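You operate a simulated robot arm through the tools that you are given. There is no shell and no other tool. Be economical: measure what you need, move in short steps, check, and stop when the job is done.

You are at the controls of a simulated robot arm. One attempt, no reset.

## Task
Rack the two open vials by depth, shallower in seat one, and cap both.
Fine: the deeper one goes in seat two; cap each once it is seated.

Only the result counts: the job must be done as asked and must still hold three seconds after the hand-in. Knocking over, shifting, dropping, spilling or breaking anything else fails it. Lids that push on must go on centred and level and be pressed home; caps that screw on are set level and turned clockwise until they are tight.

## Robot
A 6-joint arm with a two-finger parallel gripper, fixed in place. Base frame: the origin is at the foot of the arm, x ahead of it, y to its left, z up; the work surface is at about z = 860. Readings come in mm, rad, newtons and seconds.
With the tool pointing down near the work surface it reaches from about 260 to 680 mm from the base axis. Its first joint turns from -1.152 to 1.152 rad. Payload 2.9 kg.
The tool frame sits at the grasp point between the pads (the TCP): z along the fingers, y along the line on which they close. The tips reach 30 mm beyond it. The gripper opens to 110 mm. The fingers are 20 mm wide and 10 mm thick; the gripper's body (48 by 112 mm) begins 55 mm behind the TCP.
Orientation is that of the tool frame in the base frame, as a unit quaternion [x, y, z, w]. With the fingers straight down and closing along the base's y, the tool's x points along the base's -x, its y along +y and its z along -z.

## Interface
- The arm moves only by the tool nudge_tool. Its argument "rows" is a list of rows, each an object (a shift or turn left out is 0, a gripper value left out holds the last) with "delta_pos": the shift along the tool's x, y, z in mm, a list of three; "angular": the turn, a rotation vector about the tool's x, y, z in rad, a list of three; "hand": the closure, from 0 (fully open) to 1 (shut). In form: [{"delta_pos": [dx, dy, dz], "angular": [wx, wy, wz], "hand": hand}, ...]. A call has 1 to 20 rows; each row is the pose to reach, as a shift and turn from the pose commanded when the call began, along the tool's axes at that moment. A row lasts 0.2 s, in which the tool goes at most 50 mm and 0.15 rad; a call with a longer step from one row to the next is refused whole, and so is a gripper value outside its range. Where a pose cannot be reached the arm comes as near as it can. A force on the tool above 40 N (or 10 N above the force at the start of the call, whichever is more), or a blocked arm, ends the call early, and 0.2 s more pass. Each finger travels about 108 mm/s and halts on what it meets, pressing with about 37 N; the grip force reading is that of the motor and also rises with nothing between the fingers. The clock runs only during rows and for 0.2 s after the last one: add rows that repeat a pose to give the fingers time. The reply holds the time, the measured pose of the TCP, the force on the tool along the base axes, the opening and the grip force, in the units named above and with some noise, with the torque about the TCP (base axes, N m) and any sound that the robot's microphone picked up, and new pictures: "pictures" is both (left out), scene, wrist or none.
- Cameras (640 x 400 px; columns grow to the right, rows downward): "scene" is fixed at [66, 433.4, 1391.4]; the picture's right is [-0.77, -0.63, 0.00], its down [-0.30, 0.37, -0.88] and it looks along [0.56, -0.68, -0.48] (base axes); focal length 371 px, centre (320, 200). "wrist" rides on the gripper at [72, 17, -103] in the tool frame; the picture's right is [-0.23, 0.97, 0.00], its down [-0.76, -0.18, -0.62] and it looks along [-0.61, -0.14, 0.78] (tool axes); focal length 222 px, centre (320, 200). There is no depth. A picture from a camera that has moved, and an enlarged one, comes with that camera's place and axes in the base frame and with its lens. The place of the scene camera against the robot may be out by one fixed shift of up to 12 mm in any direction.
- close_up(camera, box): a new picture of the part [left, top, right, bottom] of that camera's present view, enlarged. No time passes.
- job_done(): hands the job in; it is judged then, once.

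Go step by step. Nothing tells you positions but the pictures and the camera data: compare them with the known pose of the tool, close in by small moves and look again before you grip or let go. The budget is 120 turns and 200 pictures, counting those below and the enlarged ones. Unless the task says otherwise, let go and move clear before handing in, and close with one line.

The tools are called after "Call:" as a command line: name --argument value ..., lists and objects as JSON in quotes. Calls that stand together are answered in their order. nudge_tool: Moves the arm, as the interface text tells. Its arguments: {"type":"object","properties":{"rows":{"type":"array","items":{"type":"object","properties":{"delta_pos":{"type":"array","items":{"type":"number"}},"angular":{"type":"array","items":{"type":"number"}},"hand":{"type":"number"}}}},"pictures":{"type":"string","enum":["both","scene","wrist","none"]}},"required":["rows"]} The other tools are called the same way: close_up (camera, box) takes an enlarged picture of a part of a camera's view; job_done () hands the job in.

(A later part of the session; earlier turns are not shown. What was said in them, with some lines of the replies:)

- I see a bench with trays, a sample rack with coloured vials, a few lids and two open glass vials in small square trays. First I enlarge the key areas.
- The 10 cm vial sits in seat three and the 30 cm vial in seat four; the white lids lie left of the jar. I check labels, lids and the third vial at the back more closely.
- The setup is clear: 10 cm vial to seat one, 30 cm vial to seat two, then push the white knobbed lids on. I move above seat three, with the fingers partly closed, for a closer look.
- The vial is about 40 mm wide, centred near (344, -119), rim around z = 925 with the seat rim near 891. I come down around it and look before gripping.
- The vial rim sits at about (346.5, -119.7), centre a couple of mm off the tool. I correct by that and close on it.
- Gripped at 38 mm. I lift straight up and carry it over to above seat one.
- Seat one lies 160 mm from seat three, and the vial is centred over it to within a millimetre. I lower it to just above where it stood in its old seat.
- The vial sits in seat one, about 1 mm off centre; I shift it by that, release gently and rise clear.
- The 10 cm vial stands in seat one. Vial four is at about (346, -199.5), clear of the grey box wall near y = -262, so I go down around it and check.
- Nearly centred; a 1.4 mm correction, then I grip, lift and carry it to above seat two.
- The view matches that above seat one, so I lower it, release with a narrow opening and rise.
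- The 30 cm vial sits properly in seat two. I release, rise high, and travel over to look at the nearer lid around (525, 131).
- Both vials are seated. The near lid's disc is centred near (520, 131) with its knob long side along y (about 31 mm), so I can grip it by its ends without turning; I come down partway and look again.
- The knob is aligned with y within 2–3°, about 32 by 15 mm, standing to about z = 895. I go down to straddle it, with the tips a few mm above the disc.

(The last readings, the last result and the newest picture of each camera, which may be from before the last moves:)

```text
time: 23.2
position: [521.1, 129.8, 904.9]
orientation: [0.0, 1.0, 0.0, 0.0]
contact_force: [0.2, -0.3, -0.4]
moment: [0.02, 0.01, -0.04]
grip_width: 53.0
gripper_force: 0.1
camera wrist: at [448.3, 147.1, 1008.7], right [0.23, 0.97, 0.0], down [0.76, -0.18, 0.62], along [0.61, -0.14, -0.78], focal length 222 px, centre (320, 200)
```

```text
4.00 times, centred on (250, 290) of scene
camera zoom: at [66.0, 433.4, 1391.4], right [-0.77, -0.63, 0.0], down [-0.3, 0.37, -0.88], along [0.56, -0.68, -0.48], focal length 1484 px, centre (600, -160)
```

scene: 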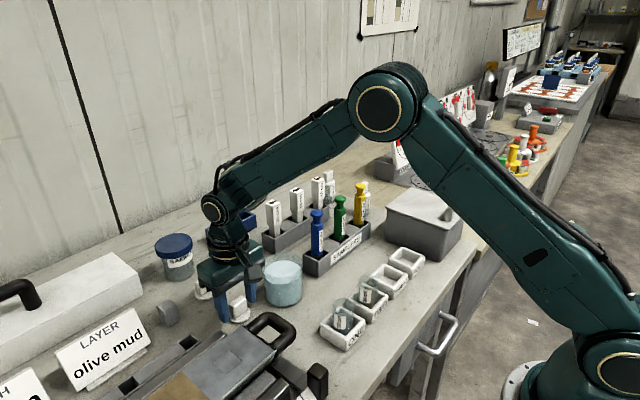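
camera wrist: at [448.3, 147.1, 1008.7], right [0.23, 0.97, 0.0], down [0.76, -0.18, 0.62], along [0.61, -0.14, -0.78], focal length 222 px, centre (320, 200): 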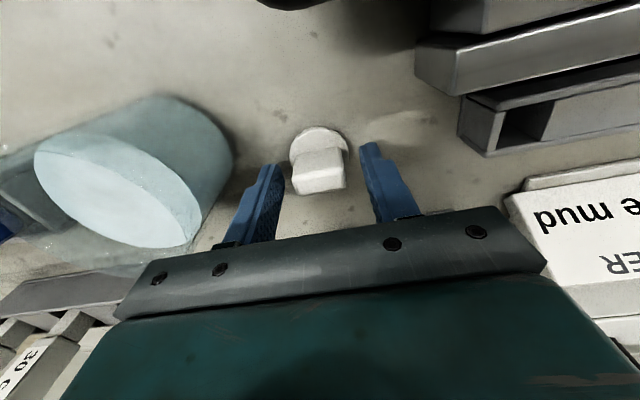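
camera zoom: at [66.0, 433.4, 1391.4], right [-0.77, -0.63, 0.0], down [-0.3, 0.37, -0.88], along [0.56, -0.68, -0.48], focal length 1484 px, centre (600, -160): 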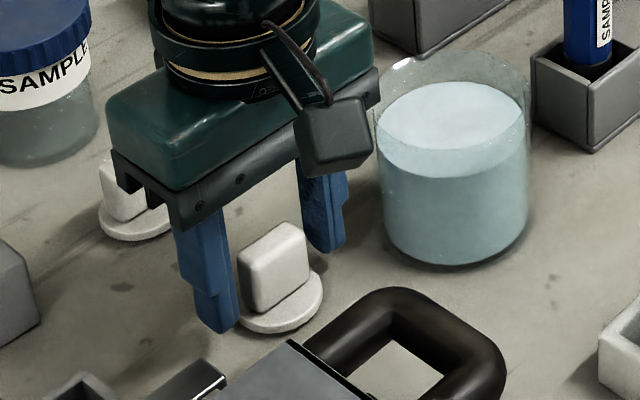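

Alignment is good. I close on the knob here and look at the grip.

Call:
nudge_tool --rows '[{"delta_pos": [0, -0.4, 3]}, {"delta_pos": [0, -0.4, 3], "hand": 0.6}, {"delta_pos": [0, -0.4, 3], "hand": 0.67}, {"delta_pos": [0, -0.4, 3], "hand": 0.78}, {"delta_pos": [0, -0.4, 3], "hand": 0.78}]' --pictures "wrist"

Call:
close_up --camera "wrist" --box '[230, 80, 410, 220]'

```text
time: 24.4
position: [519.6, 130.3, 901.9]
orientation: [0.0, 1.0, 0.0, 0.0]
contact_force: [0.3, -0.3, 0.2]
moment: [0.01, -0.01, 0.0]
grip_width: 30.3
gripper_force: 37.4
camera wrist: at [448.4, 146.8, 1005.8], right [0.23, 0.97, 0.0], down [0.76, -0.18, 0.62], along [0.61, -0.14, -0.78], focal length 222 px, centre (320, 200)
```

wrist: 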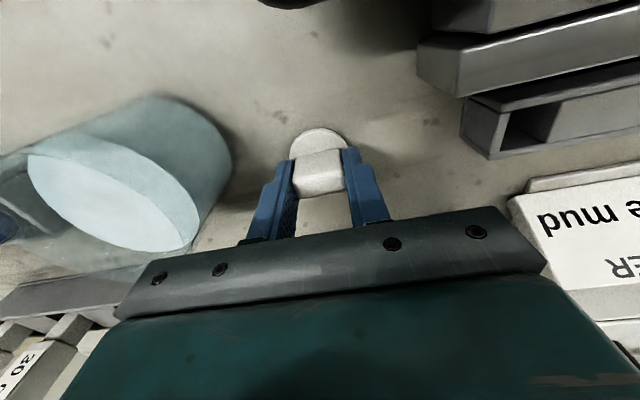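

```text
2.86 times, centred on (320, 150) of wrist
camera zoom: at [448.4, 146.8, 1005.8], right [0.23, 0.97, 0.0], down [0.76, -0.18, 0.62], along [0.61, -0.14, -0.78], focal length 635 px, centre (320, 343)
```

zoom: 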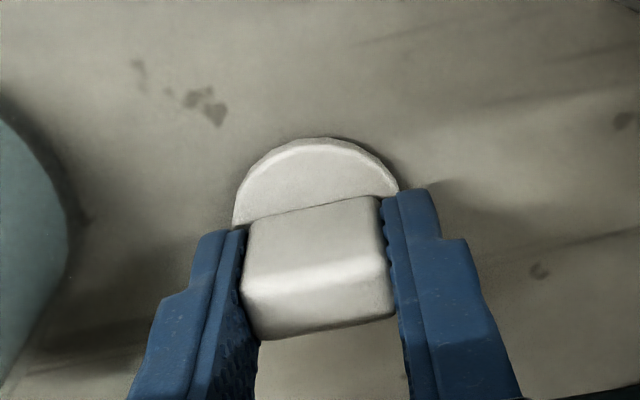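

Gripped at 30 mm, symmetric. I lift it high and carry it above vial one in seat one.

Call:
nudge_tool --rows '[{"delta_pos": [0, 0, -10]}, {"delta_pos": [0, 0, -35]}, {"delta_pos": [0, 0, -75]}, {"delta_pos": [0, 0, -115]}, {"delta_pos": [35, -18, -115]}, {"delta_pos": [75, -39, -115]}, {"delta_pos": [115, -60, -115]}, {"delta_pos": [150, -78, -115]}, {"delta_pos": [173.7, -90.2, -115]}, {"delta_pos": [173.7, -90.2, -100]}, {"delta_pos": [173.7, -90.2, -90]}, {"delta_pos": [173.7, -90.2, -90]}]'

Call:
close_up --camera "wrist" --box '[230, 60, 410, 200]'

Call:
close_up --camera "scene" --box '[290, 240, 410, 360]'

```text
time: 27.0
position: [347.1, 40.2, 990.2]
orientation: [0.0, 1.0, 0.0, 0.0]
contact_force: [0.1, 0.1, -0.7]
moment: [-0.01, 0.0, -0.04]
grip_width: 30.2
gripper_force: 36.5
camera wrist: at [274.7, 56.9, 1095.7], right [0.23, 0.97, 0.0], down [0.76, -0.18, 0.62], along [0.61, -0.14, -0.78], focal length 222 px, centre (320, 200)
```

scene: 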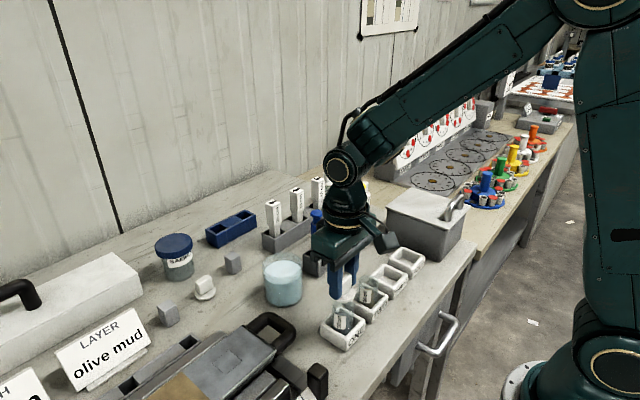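
wrist: 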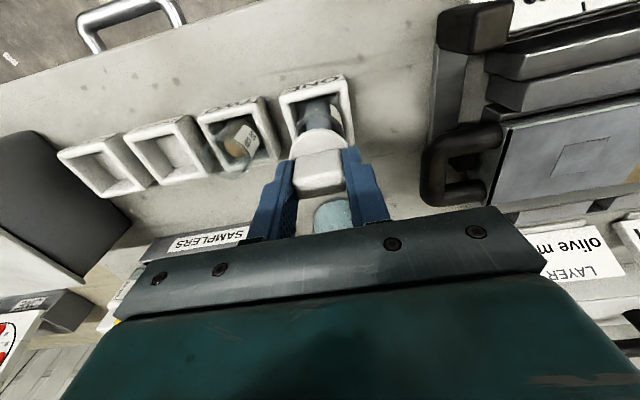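

```text
2.86 times, centred on (320, 130) of wrist
camera zoom: at [274.7, 56.9, 1095.7], right [0.23, 0.97, 0.0], down [0.76, -0.18, 0.62], along [0.61, -0.14, -0.78], focal length 635 px, centre (320, 400)
```

zoom: 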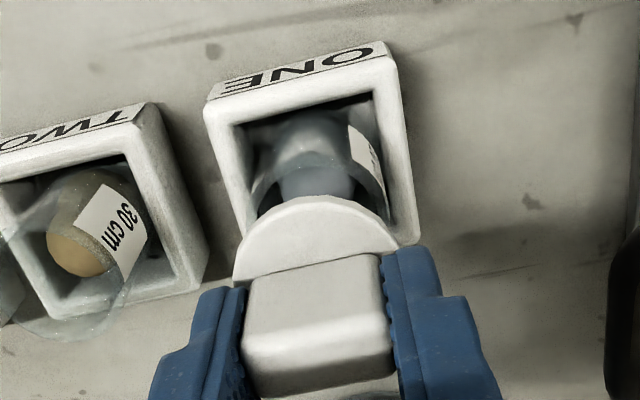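

```text
3.33 times, centred on (350, 300) of scene
camera zoom: at [66.0, 433.4, 1391.4], right [-0.77, -0.63, 0.0], down [-0.3, 0.37, -0.88], along [0.56, -0.68, -0.48], focal length 1236 px, centre (220, -133)
```

zoom: 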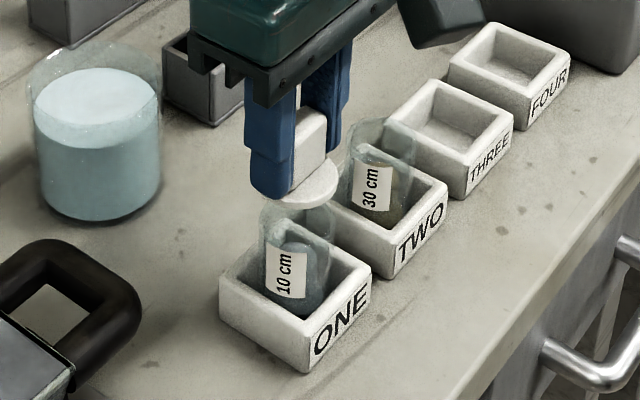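

The lid is level and over vial one. I lower it to just a few mm above the rim and compare edges.

Call:
nudge_tool --rows '[{"delta_pos": [0, 0, 8]}, {"delta_pos": [0, 0, 15]}, {"delta_pos": [0, 0, 15]}]'

Call:
close_up --camera "wrist" --box '[260, 80, 380, 180]'

Call:
close_up --camera "scene" --box '[310, 270, 380, 350]'

```text
time: 27.8
position: [346.5, 40.3, 974.9]
orientation: [-0.001, 1.0, 0.0, 0.0]
contact_force: [0.8, 1.0, -0.6]
moment: [0.03, -0.02, -0.02]
grip_width: 30.3
gripper_force: 36.4
camera wrist: at [274.8, 56.8, 1080.9], right [0.23, 0.97, 0.0], down [0.76, -0.18, 0.62], along [0.61, -0.14, -0.78], focal length 222 px, centre (320, 200)
```

scene: 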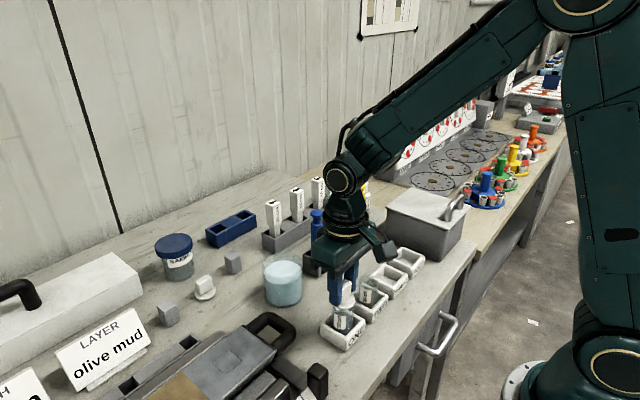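
wrist: 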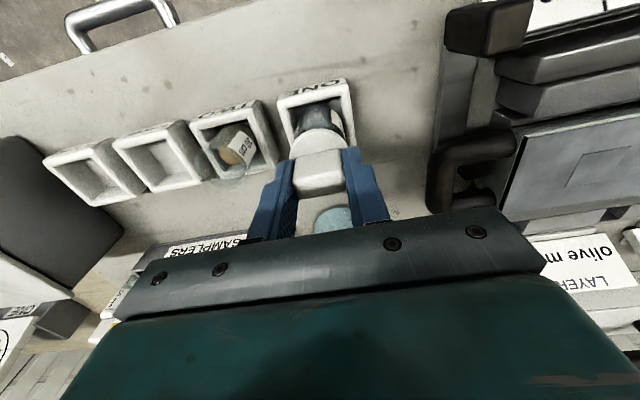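

```text
4.00 times, centred on (320, 130) of wrist
camera zoom: at [274.8, 56.8, 1080.9], right [0.23, 0.97, 0.0], down [0.76, -0.18, 0.62], along [0.61, -0.14, -0.78], focal length 888 px, centre (320, 480)
```

zoom: 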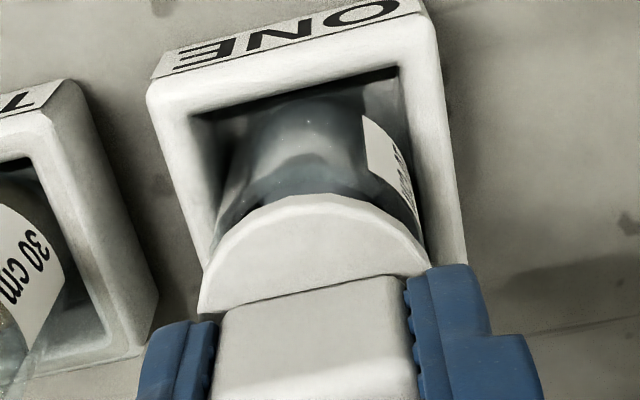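

```text
5.00 times, centred on (345, 310) of scene
camera zoom: at [66.0, 433.4, 1391.4], right [-0.77, -0.63, 0.0], down [-0.3, 0.37, -0.88], along [0.56, -0.68, -0.48], focal length 1855 px, centre (195, -350)
```

zoom: 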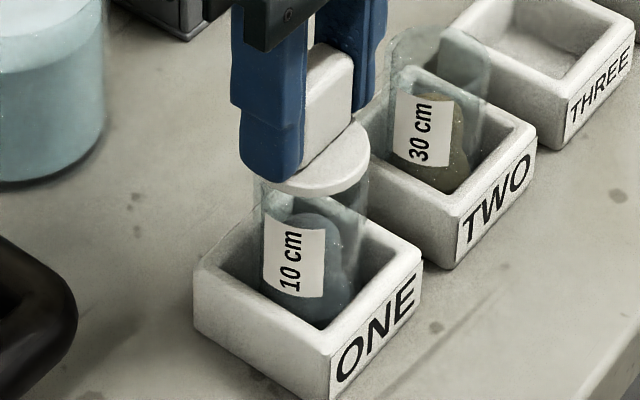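

Call:
close_up --camera "scene" --box '[325, 290, 360, 330]'

Call:
close_up --camera "wrist" --box '[285, 110, 355, 160]'

```text
10.00 times, centred on (342, 310) of scene
camera zoom: at [66.0, 433.4, 1391.4], right [-0.77, -0.63, 0.0], down [-0.3, 0.37, -0.88], along [0.56, -0.68, -0.48], focal length 3710 px, centre (95, -900)
```

zoom: 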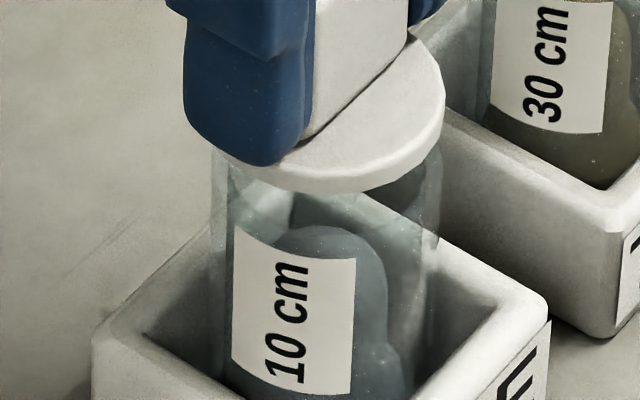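

```text
8.00 times, centred on (320, 135) of wrist
camera zoom: at [274.8, 56.8, 1080.9], right [0.23, 0.97, 0.0], down [0.76, -0.18, 0.62], along [0.61, -0.14, -0.78], focal length 1777 px, centre (320, 720)
```

zoom: 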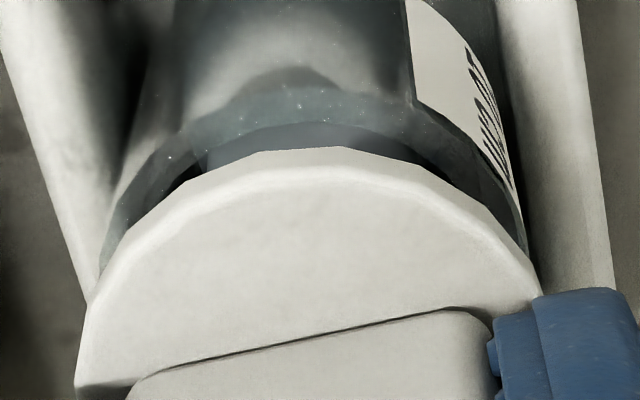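

The lid and rim are within half a millimetre. I lower in small steps until contact is felt.

Call:
nudge_tool --rows '[{"delta_pos": [0, 0.4, 2]}, {"delta_pos": [0, 0.4, 4]}, {"delta_pos": [0, 0.4, 5]}, {"delta_pos": [0, 0.4, 6]}, {"delta_pos": [0, 0.4, 6]}]' --pictures "none"

Call:
close_up --camera "scene" --box '[325, 290, 360, 330]'

```text
time: 29.0
position: [347.6, 41.0, 971.5]
orientation: [0.0, 1.0, 0.0, 0.0]
contact_force: [-0.2, -0.5, 1.2]
moment: [0.0, 0.0, -0.01]
grip_width: 30.1
gripper_force: 36.7
```

```text
10.00 times, centred on (342, 310) of scene
camera zoom: at [66.0, 433.4, 1391.4], right [-0.77, -0.63, 0.0], down [-0.3, 0.37, -0.88], along [0.56, -0.68, -0.48], focal length 3710 px, centre (95, -900)
```

zoom: 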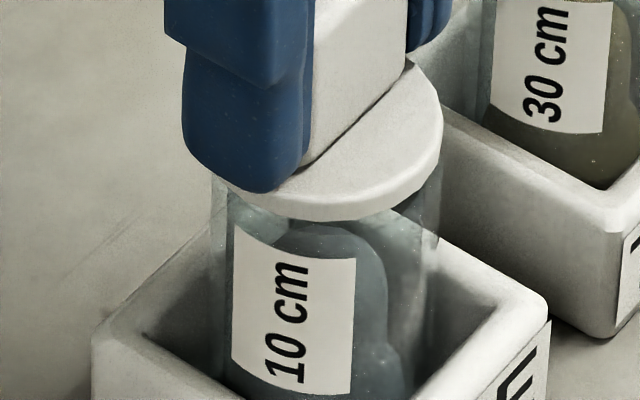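

Call:
nudge_tool --rows '[{"delta_pos": [0, 0, 1]}, {"delta_pos": [0, 0, 2]}, {"delta_pos": [0, 0, 3]}, {"delta_pos": [0, 0, 4]}, {"delta_pos": [0, 0, 4]}]' --pictures "none"

Call:
close_up --camera "scene" --box '[325, 290, 360, 330]'

```text
time: 30.2
position: [347.0, 40.7, 966.4]
orientation: [0.0, 1.0, 0.0, 0.0]
contact_force: [-0.3, 0.2, -0.8]
moment: [0.04, -0.01, 0.0]
grip_width: 30.4
gripper_force: 37.3
```

```text
10.00 times, centred on (342, 310) of scene
camera zoom: at [66.0, 433.4, 1391.4], right [-0.77, -0.63, 0.0], down [-0.3, 0.37, -0.88], along [0.56, -0.68, -0.48], focal length 3710 px, centre (95, -900)
```

zoom: 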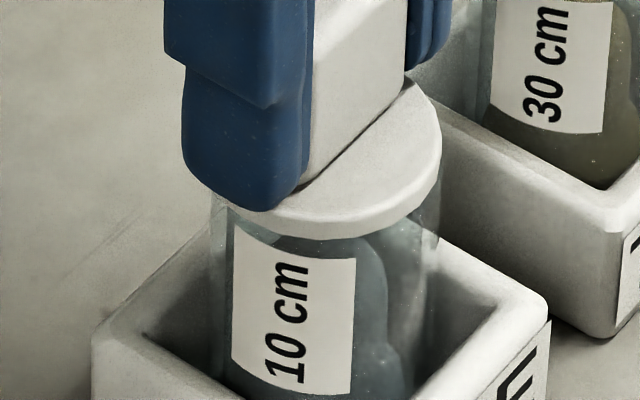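

No contact yet, so I continue down.

Call:
nudge_tool --rows '[{"delta_pos": [0, 0, 1]}, {"delta_pos": [0, 0, 2]}, {"delta_pos": [0, 0, 3]}, {"delta_pos": [0, 0, 4]}, {"delta_pos": [0, 0, 4]}]' --pictures "none"

Call:
close_up --camera "scene" --box '[325, 290, 360, 330]'

Call:
close_up --camera "wrist" --box '[285, 110, 355, 160]'

```text
time: 31.4
position: [348.3, 39.2, 963.9]
orientation: [0.0, 1.0, 0.0, 0.001]
contact_force: [-4.2, 0.4, 24.4]
moment: [0.01, 0.38, -0.01]
grip_width: 30.1
gripper_force: 37.2
heard: snap
```

```text
10.00 times, centred on (342, 310) of scene
camera zoom: at [65.6, 433.4, 1391.4], right [-0.77, -0.63, 0.0], down [-0.3, 0.37, -0.88], along [0.56, -0.68, -0.48], focal length 3710 px, centre (95, -900)
```

zoom: 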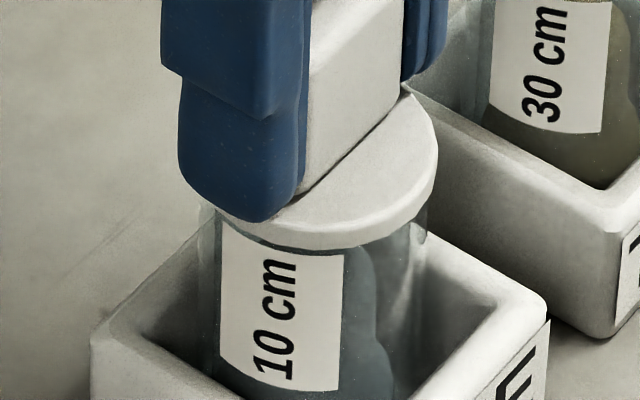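

```text
8.00 times, centred on (320, 135) of wrist
camera zoom: at [274.9, 57.1, 1068.0], right [0.23, 0.97, 0.0], down [0.76, -0.18, 0.62], along [0.61, -0.14, -0.78], focal length 1777 px, centre (320, 720)
```

zoom: 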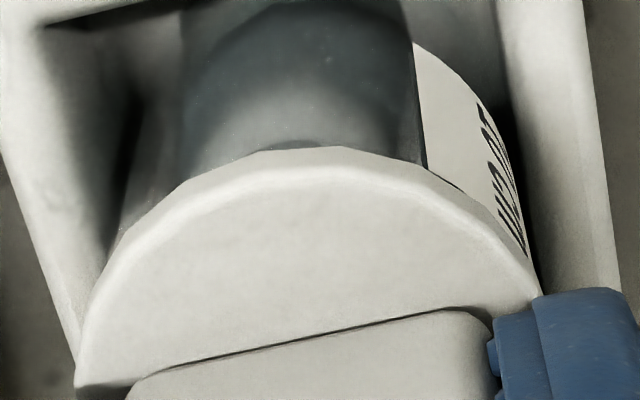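

A snap sounded with about 24 N of push: the lid seems home. I release, rise, and inspect it.

Call:
nudge_tool --rows '[{"delta_pos": [0, 0, -1]}, {"delta_pos": [0, 0, -1], "hand": 0.7}, {"delta_pos": [0, 0, -1], "hand": 0.6}, {"delta_pos": [0, 0, -1], "hand": 0.52}, {"delta_pos": [0, 0, -1], "hand": 0.52}, {"delta_pos": [0, 0, -20]}, {"delta_pos": [0, 0, -60]}, {"delta_pos": [0, 0, -90]}, {"delta_pos": [0, 0, -90]}]'

Call:
close_up --camera "scene" --box '[310, 270, 370, 340]'

Call:
close_up --camera "wrist" --box '[240, 40, 400, 160]'

```text
time: 33.4
position: [347.5, 41.6, 1052.1]
orientation: [0.0, 1.0, 0.0, 0.0]
contact_force: [0.2, -0.3, -0.8]
moment: [0.01, 0.0, 0.01]
grip_width: 53.0
gripper_force: 0.0
camera wrist: at [274.8, 57.8, 1157.2], right [0.23, 0.97, 0.0], down [0.76, -0.18, 0.62], along [0.61, -0.14, -0.78], focal length 222 px, centre (320, 200)
```

scene: 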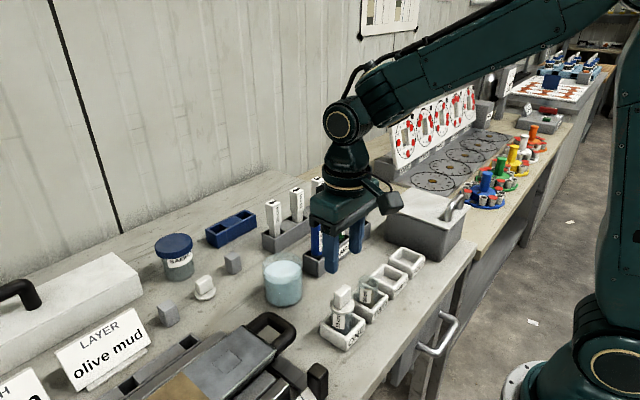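
wrist: 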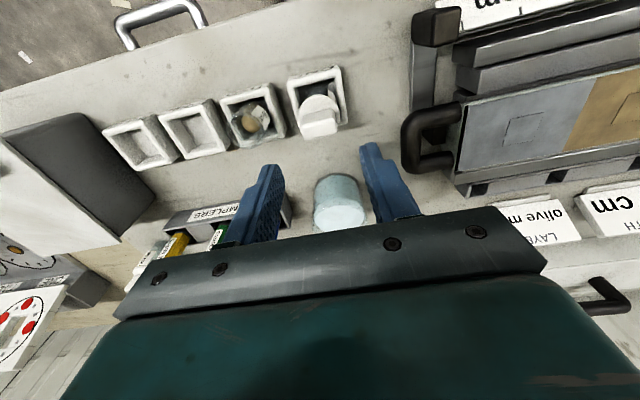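

```text
5.71 times, centred on (340, 305) of scene
camera zoom: at [66.0, 433.4, 1391.4], right [-0.77, -0.63, 0.0], down [-0.3, 0.37, -0.88], along [0.56, -0.68, -0.48], focal length 2120 px, centre (206, -400)
```

zoom: 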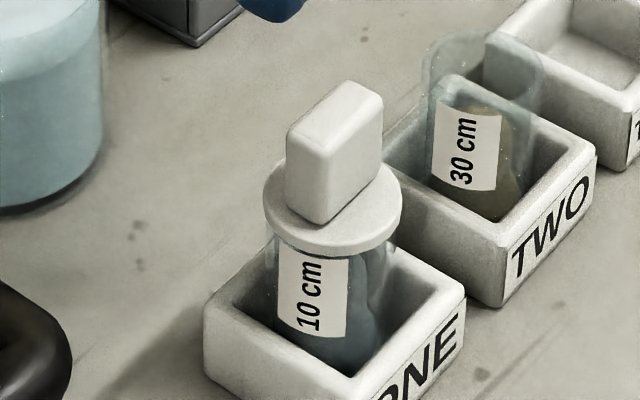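

```text
3.33 times, centred on (320, 100) of wrist
camera zoom: at [274.8, 57.8, 1157.2], right [0.23, 0.97, 0.0], down [0.76, -0.18, 0.62], along [0.61, -0.14, -0.78], focal length 740 px, centre (320, 533)
```

zoom: 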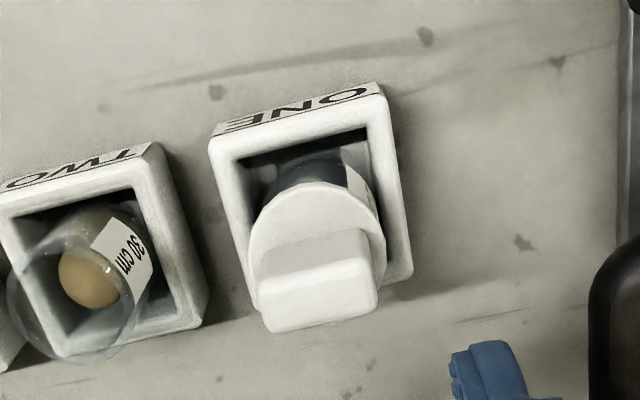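

Call:
close_up --camera "scene" --box '[325, 280, 360, 330]'

```text
8.00 times, centred on (342, 305) of scene
camera zoom: at [66.0, 433.4, 1391.4], right [-0.77, -0.63, 0.0], down [-0.3, 0.37, -0.88], along [0.56, -0.68, -0.48], focal length 2968 px, centre (140, -640)
```

zoom: 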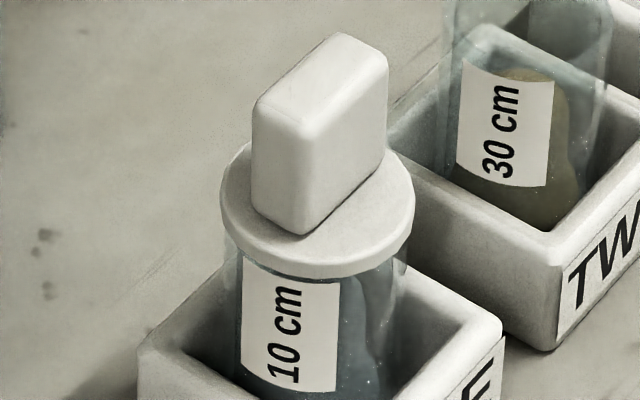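

Lid one is centred, level and home. Now I travel to the second lid near (624, 136) and look from partway down.

Call:
nudge_tool --rows '[{"delta_pos": [-40, 14, 0]}, {"delta_pos": [-80, 28, 0]}, {"delta_pos": [-120, 41, 0]}, {"delta_pos": [-160, 55, 0]}, {"delta_pos": [-200, 69, 0]}, {"delta_pos": [-240, 82, 0]}, {"delta_pos": [-276, 95, 0]}, {"delta_pos": [-276, 95, 45]}, {"delta_pos": [-276, 95, 90]}, {"delta_pos": [-276, 95, 90]}]'

Call:
close_up --camera "wrist" --box '[230, 60, 410, 200]'

Call:
close_up --camera "scene" --box '[140, 220, 260, 340]'

```text
time: 35.6
position: [623.0, 133.6, 963.1]
orientation: [0.0, 1.0, -0.001, 0.0]
contact_force: [-1.0, 0.8, -0.1]
moment: [0.03, -0.01, -0.01]
grip_width: 52.7
gripper_force: 0.2
camera wrist: at [550.8, 151.6, 1067.0], right [0.23, 0.97, 0.0], down [0.76, -0.18, 0.62], along [0.61, -0.14, -0.78], focal length 222 px, centre (320, 200)
```

scene: 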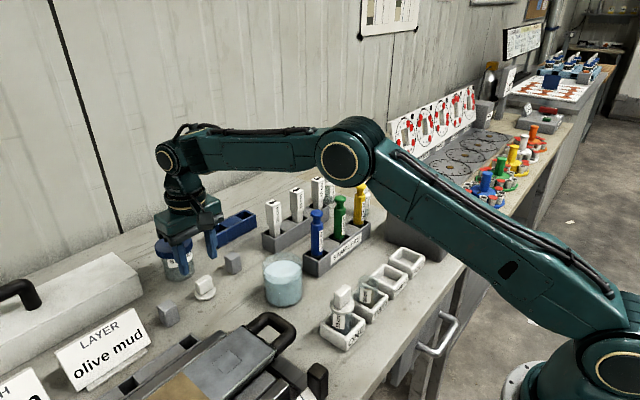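
wrist: 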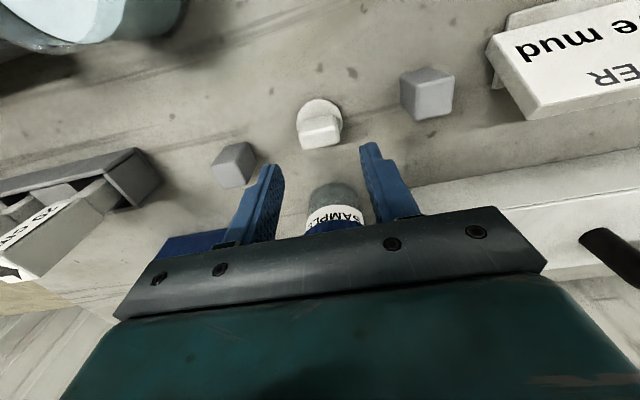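

```text
2.86 times, centred on (320, 130) of wrist
camera zoom: at [550.8, 151.6, 1067.0], right [0.23, 0.97, 0.0], down [0.76, -0.18, 0.62], along [0.61, -0.14, -0.78], focal length 635 px, centre (320, 400)
```

zoom: 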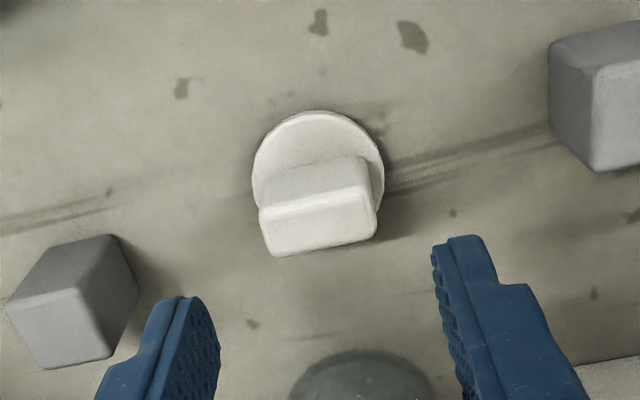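

```text
3.33 times, centred on (200, 280) of scene
camera zoom: at [66.0, 433.4, 1391.4], right [-0.77, -0.63, 0.0], down [-0.3, 0.37, -0.88], along [0.56, -0.68, -0.48], focal length 1236 px, centre (720, -67)
```

zoom: 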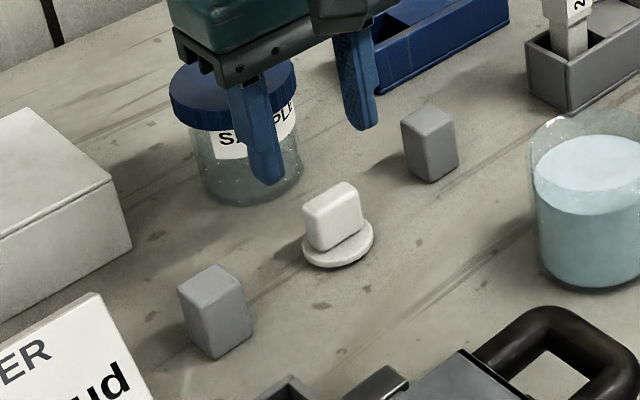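

The second lid's centre is about (621, 134), knob again along y. I shift slightly and descend to straddle it.

Call:
nudge_tool --rows '[{"delta_pos": [1.7, -0.4, 20]}, {"delta_pos": [1.7, -0.4, 40]}, {"delta_pos": [1.7, -0.4, 52]}, {"delta_pos": [1.7, -0.4, 58]}, {"delta_pos": [1.7, -0.4, 58]}]'

Call:
close_up --camera "wrist" --box '[230, 80, 410, 220]'

Call:
close_up --camera "scene" --box '[150, 230, 250, 330]'

```text
time: 36.8
position: [621.9, 134.5, 904.0]
orientation: [-0.001, 1.0, 0.001, 0.0]
contact_force: [0.2, -1.2, -0.1]
moment: [-0.01, 0.01, 0.0]
grip_width: 52.9
gripper_force: 0.0
camera wrist: at [548.8, 151.6, 1009.1], right [0.23, 0.97, 0.0], down [0.76, -0.18, 0.62], along [0.61, -0.14, -0.78], focal length 222 px, centre (320, 200)
```

scene: 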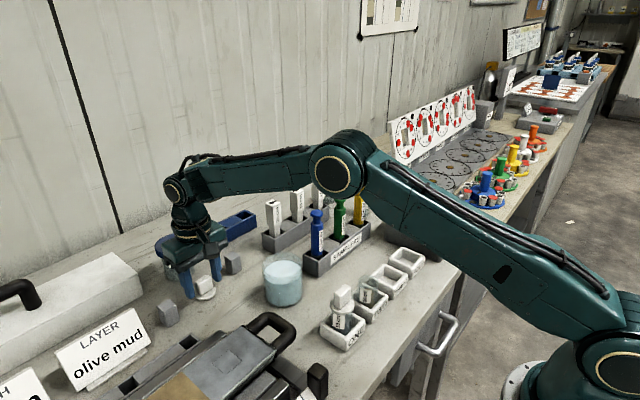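
wrist: 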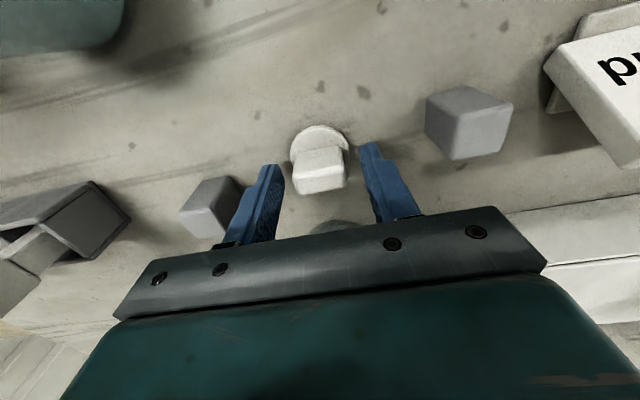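

```text
2.86 times, centred on (320, 150) of wrist
camera zoom: at [548.8, 151.6, 1009.1], right [0.23, 0.97, 0.0], down [0.76, -0.18, 0.62], along [0.61, -0.14, -0.78], focal length 635 px, centre (320, 343)
```

zoom: 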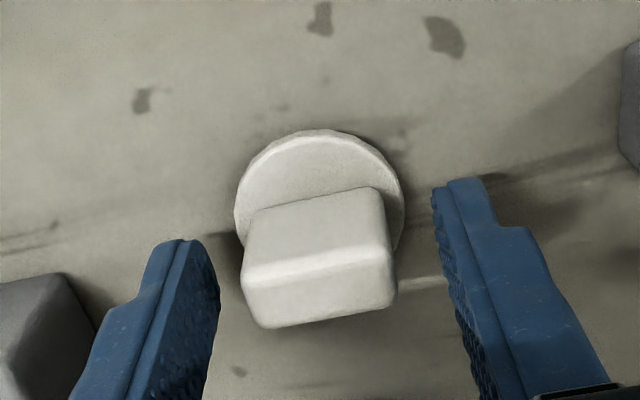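

```text
4.00 times, centred on (200, 280) of scene
camera zoom: at [66.0, 433.4, 1391.4], right [-0.77, -0.63, 0.0], down [-0.3, 0.37, -0.88], along [0.56, -0.68, -0.48], focal length 1484 px, centre (800, -120)
```

zoom: 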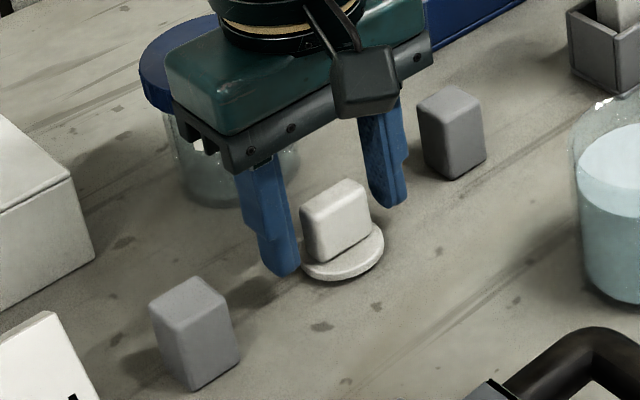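

The view matches that of lid one, so I close, lift high and carry it to above vial two.

Call:
nudge_tool --rows '[{"delta_pos": [0, -0.2, 2.5]}, {"delta_pos": [0, -0.2, 2.5], "hand": 0.6}, {"delta_pos": [0, -0.2, 2.5], "hand": 0.67}, {"delta_pos": [0, -0.2, 2.5], "hand": 0.78}, {"delta_pos": [0, -0.2, 2.5], "hand": 0.78}, {"delta_pos": [0, 0, -8]}, {"delta_pos": [0, 0, -40]}, {"delta_pos": [0, 0, -85]}, {"delta_pos": [0, 0, -130]}, {"delta_pos": [30, -19, -135]}, {"delta_pos": [70, -44.5, -135]}, {"delta_pos": [110, -70, -135]}, {"delta_pos": [150, -95.5, -135]}, {"delta_pos": [190, -121, -135]}, {"delta_pos": [230, -146.5, -135]}, {"delta_pos": [260, -166, -135]}, {"delta_pos": [274.3, -174.5, -135]}, {"delta_pos": [274.3, -174.5, -100]}, {"delta_pos": [274.3, -174.5, -72]}, {"delta_pos": [274.3, -174.5, -72]}]'

Call:
close_up --camera "wrist" --box '[260, 80, 380, 180]'

Call:
close_up --camera "scene" --box '[345, 260, 395, 320]'

```text
time: 41.0
position: [347.2, -39.5, 976.3]
orientation: [0.0, 1.0, -0.001, 0.0]
contact_force: [0.8, 0.0, -0.4]
moment: [0.0, -0.01, -0.01]
grip_width: 30.3
gripper_force: 37.0
camera wrist: at [274.3, -23.5, 1081.0], right [0.23, 0.97, 0.0], down [0.76, -0.18, 0.62], along [0.61, -0.14, -0.78], focal length 222 px, centre (320, 200)
```

scene: 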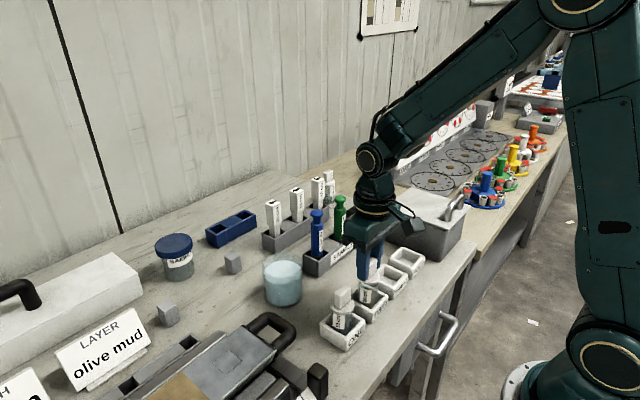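
wrist: 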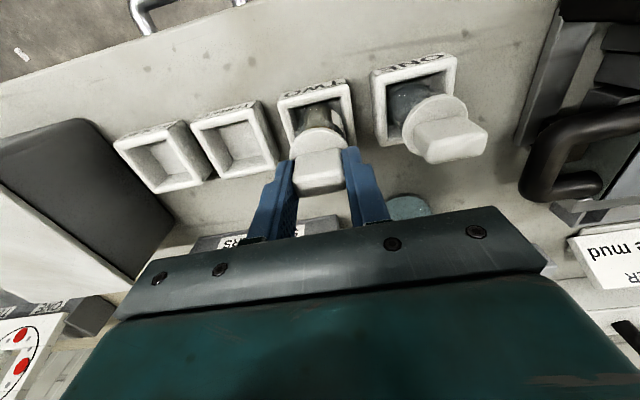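

```text
4.00 times, centred on (320, 130) of wrist
camera zoom: at [274.3, -23.5, 1081.0], right [0.23, 0.97, 0.0], down [0.76, -0.18, 0.62], along [0.61, -0.14, -0.78], focal length 888 px, centre (320, 480)
```

zoom: 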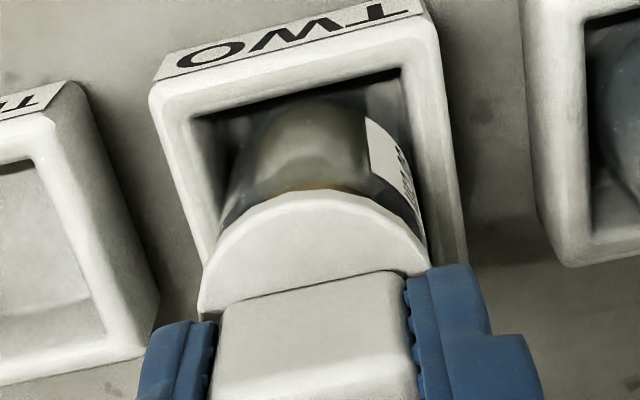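

```text
6.67 times, centred on (370, 290) of scene
camera zoom: at [66.0, 433.4, 1391.4], right [-0.77, -0.63, 0.0], down [-0.3, 0.37, -0.88], along [0.56, -0.68, -0.48], focal length 2473 px, centre (-13, -400)
```

zoom: 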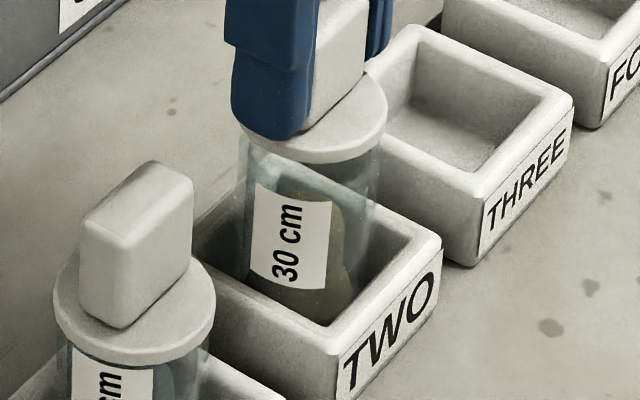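

Call:
close_up --camera "scene" --box '[350, 265, 385, 305]'

Call:
close_up --camera "wrist" --box '[285, 110, 355, 160]'

```text
10.00 times, centred on (368, 285) of scene
camera zoom: at [66.0, 433.4, 1391.4], right [-0.77, -0.63, 0.0], down [-0.3, 0.37, -0.88], along [0.56, -0.68, -0.48], focal length 3710 px, centre (-155, -650)
```

zoom: 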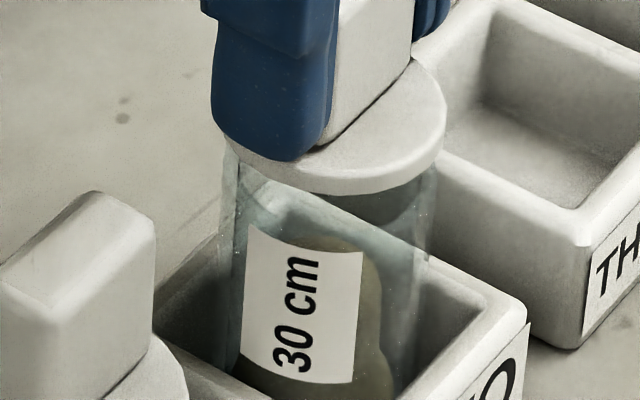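

```text
8.00 times, centred on (320, 135) of wrist
camera zoom: at [274.3, -23.5, 1081.0], right [0.23, 0.97, 0.0], down [0.76, -0.18, 0.62], along [0.61, -0.14, -0.78], focal length 1777 px, centre (320, 720)
```

zoom: 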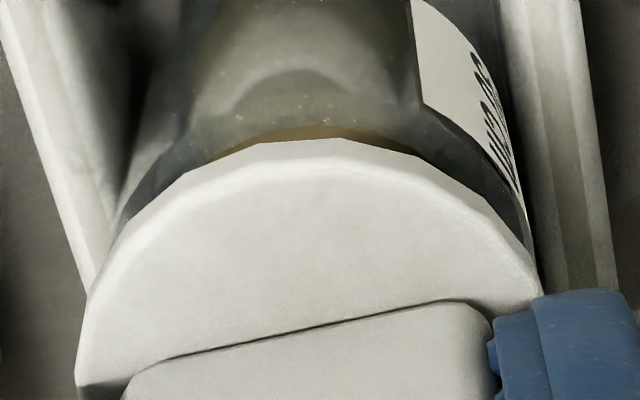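

Lid two is centred within about half a millimetre. I lower it in small steps until it snaps.

Call:
nudge_tool --rows '[{"delta_pos": [0, 0.3, 4]}, {"delta_pos": [0, 0.3, 8]}, {"delta_pos": [0, 0.3, 9]}, {"delta_pos": [0, 0.3, 10]}, {"delta_pos": [0, 0.3, 11]}, {"delta_pos": [0, 0.3, 12]}, {"delta_pos": [0, 0.3, 13]}, {"delta_pos": [0, 0.3, 14]}, {"delta_pos": [0, 0.3, 14.5]}, {"delta_pos": [0, 0.3, 14.5]}]' --pictures "none"

Call:
close_up --camera "scene" --box '[350, 265, 385, 305]'

```text
time: 43.2
position: [348.4, -39.2, 963.3]
orientation: [0.0, 1.0, 0.0, 0.003]
contact_force: [-0.9, -1.0, 35.3]
moment: [-0.07, -0.09, -0.02]
grip_width: 30.5
gripper_force: 37.3
heard: snap
```

```text
10.00 times, centred on (368, 285) of scene
camera zoom: at [65.6, 433.5, 1391.4], right [-0.77, -0.63, 0.0], down [-0.3, 0.37, -0.88], along [0.56, -0.68, -0.48], focal length 3710 px, centre (-155, -650)
```

zoom: 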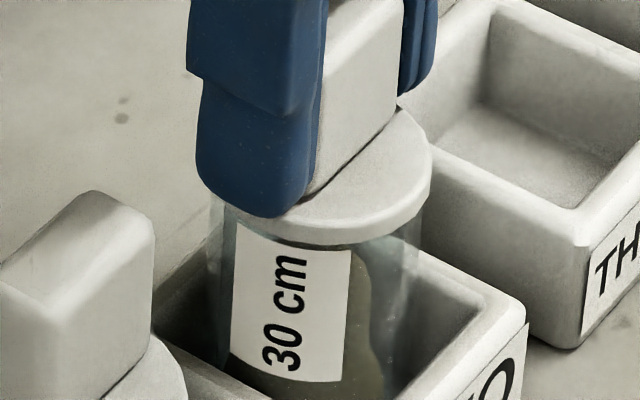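

Second snap heard at a similar depth, with balanced torque. I ease off, release, rise and inspect both.

Call:
nudge_tool --rows '[{"delta_pos": [0, 0, -1.5]}, {"delta_pos": [0, 0, -1.5], "hand": 0.7}, {"delta_pos": [0, 0, -1.5], "hand": 0.6}, {"delta_pos": [0, 0, -1.5], "hand": 0.52}, {"delta_pos": [0, 0, -1.5], "hand": 0.52}, {"delta_pos": [0, 0, -20]}, {"delta_pos": [0, 0, -60]}, {"delta_pos": [0, 0, -105]}, {"delta_pos": [0, 0, -150]}, {"delta_pos": [-40, 0, -160]}, {"delta_pos": [-40, 0, -160]}]'

Call:
close_up --camera "scene" --box '[310, 260, 400, 350]'

Call:
close_up --camera "wrist" --box '[220, 0, 420, 120]'

```text
time: 45.6
position: [386.4, -38.8, 1123.5]
orientation: [0.001, 1.0, 0.0, 0.001]
contact_force: [0.0, -0.1, 0.7]
moment: [0.02, 0.01, -0.01]
grip_width: 53.2
gripper_force: 0.0
camera wrist: at [314.2, -22.1, 1227.7], right [0.23, 0.97, 0.0], down [0.76, -0.18, 0.62], along [0.61, -0.14, -0.78], focal length 222 px, centre (320, 200)
```

scene: 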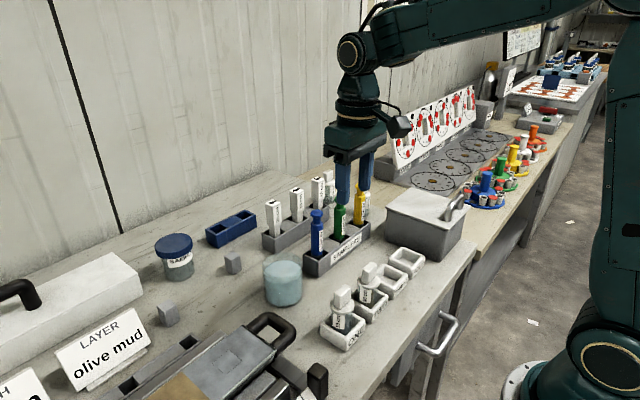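
wrist: 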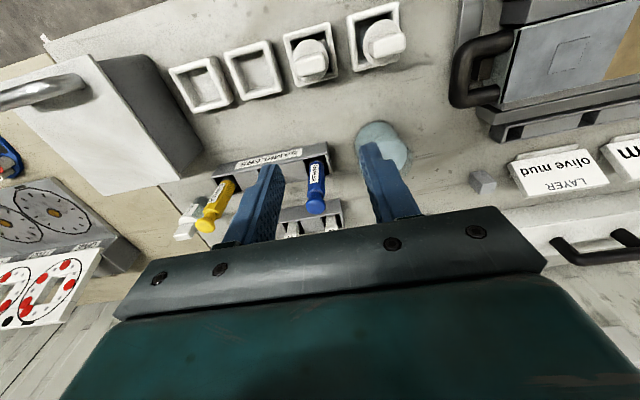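

```text
4.44 times, centred on (355, 305) of scene
camera zoom: at [66.0, 433.4, 1391.4], right [-0.77, -0.63, 0.0], down [-0.3, 0.37, -0.88], along [0.56, -0.68, -0.48], focal length 1649 px, centre (164, -267)
```

zoom: 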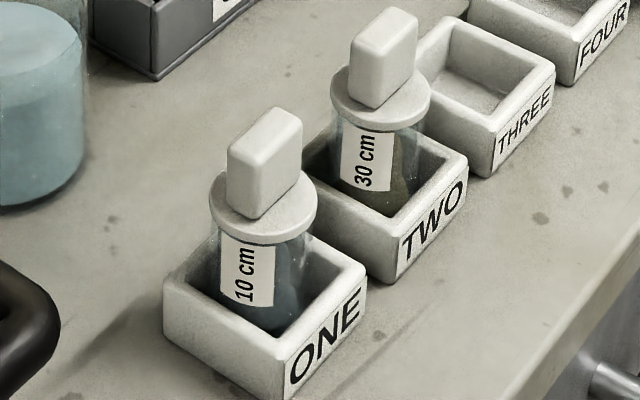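

```text
3.20 times, centred on (320, 60) of wrist
camera zoom: at [314.2, -22.1, 1227.7], right [0.23, 0.97, 0.0], down [0.76, -0.18, 0.62], along [0.61, -0.14, -0.78], focal length 711 px, centre (320, 648)
```

zoom: 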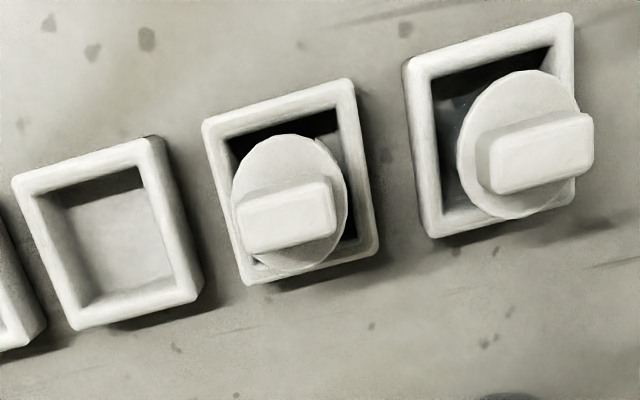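

Both vials stand upright in seats one and two, each with its lid snapped on and level. The arm is clear and nothing else has moved, so I hand in.

Call:
job_done

```text
The job is handed in.
```

The 10 cm vial is capped in seat one and the 30 cm vial is capped in seat two; both lids snapped on, and the job is handed in.
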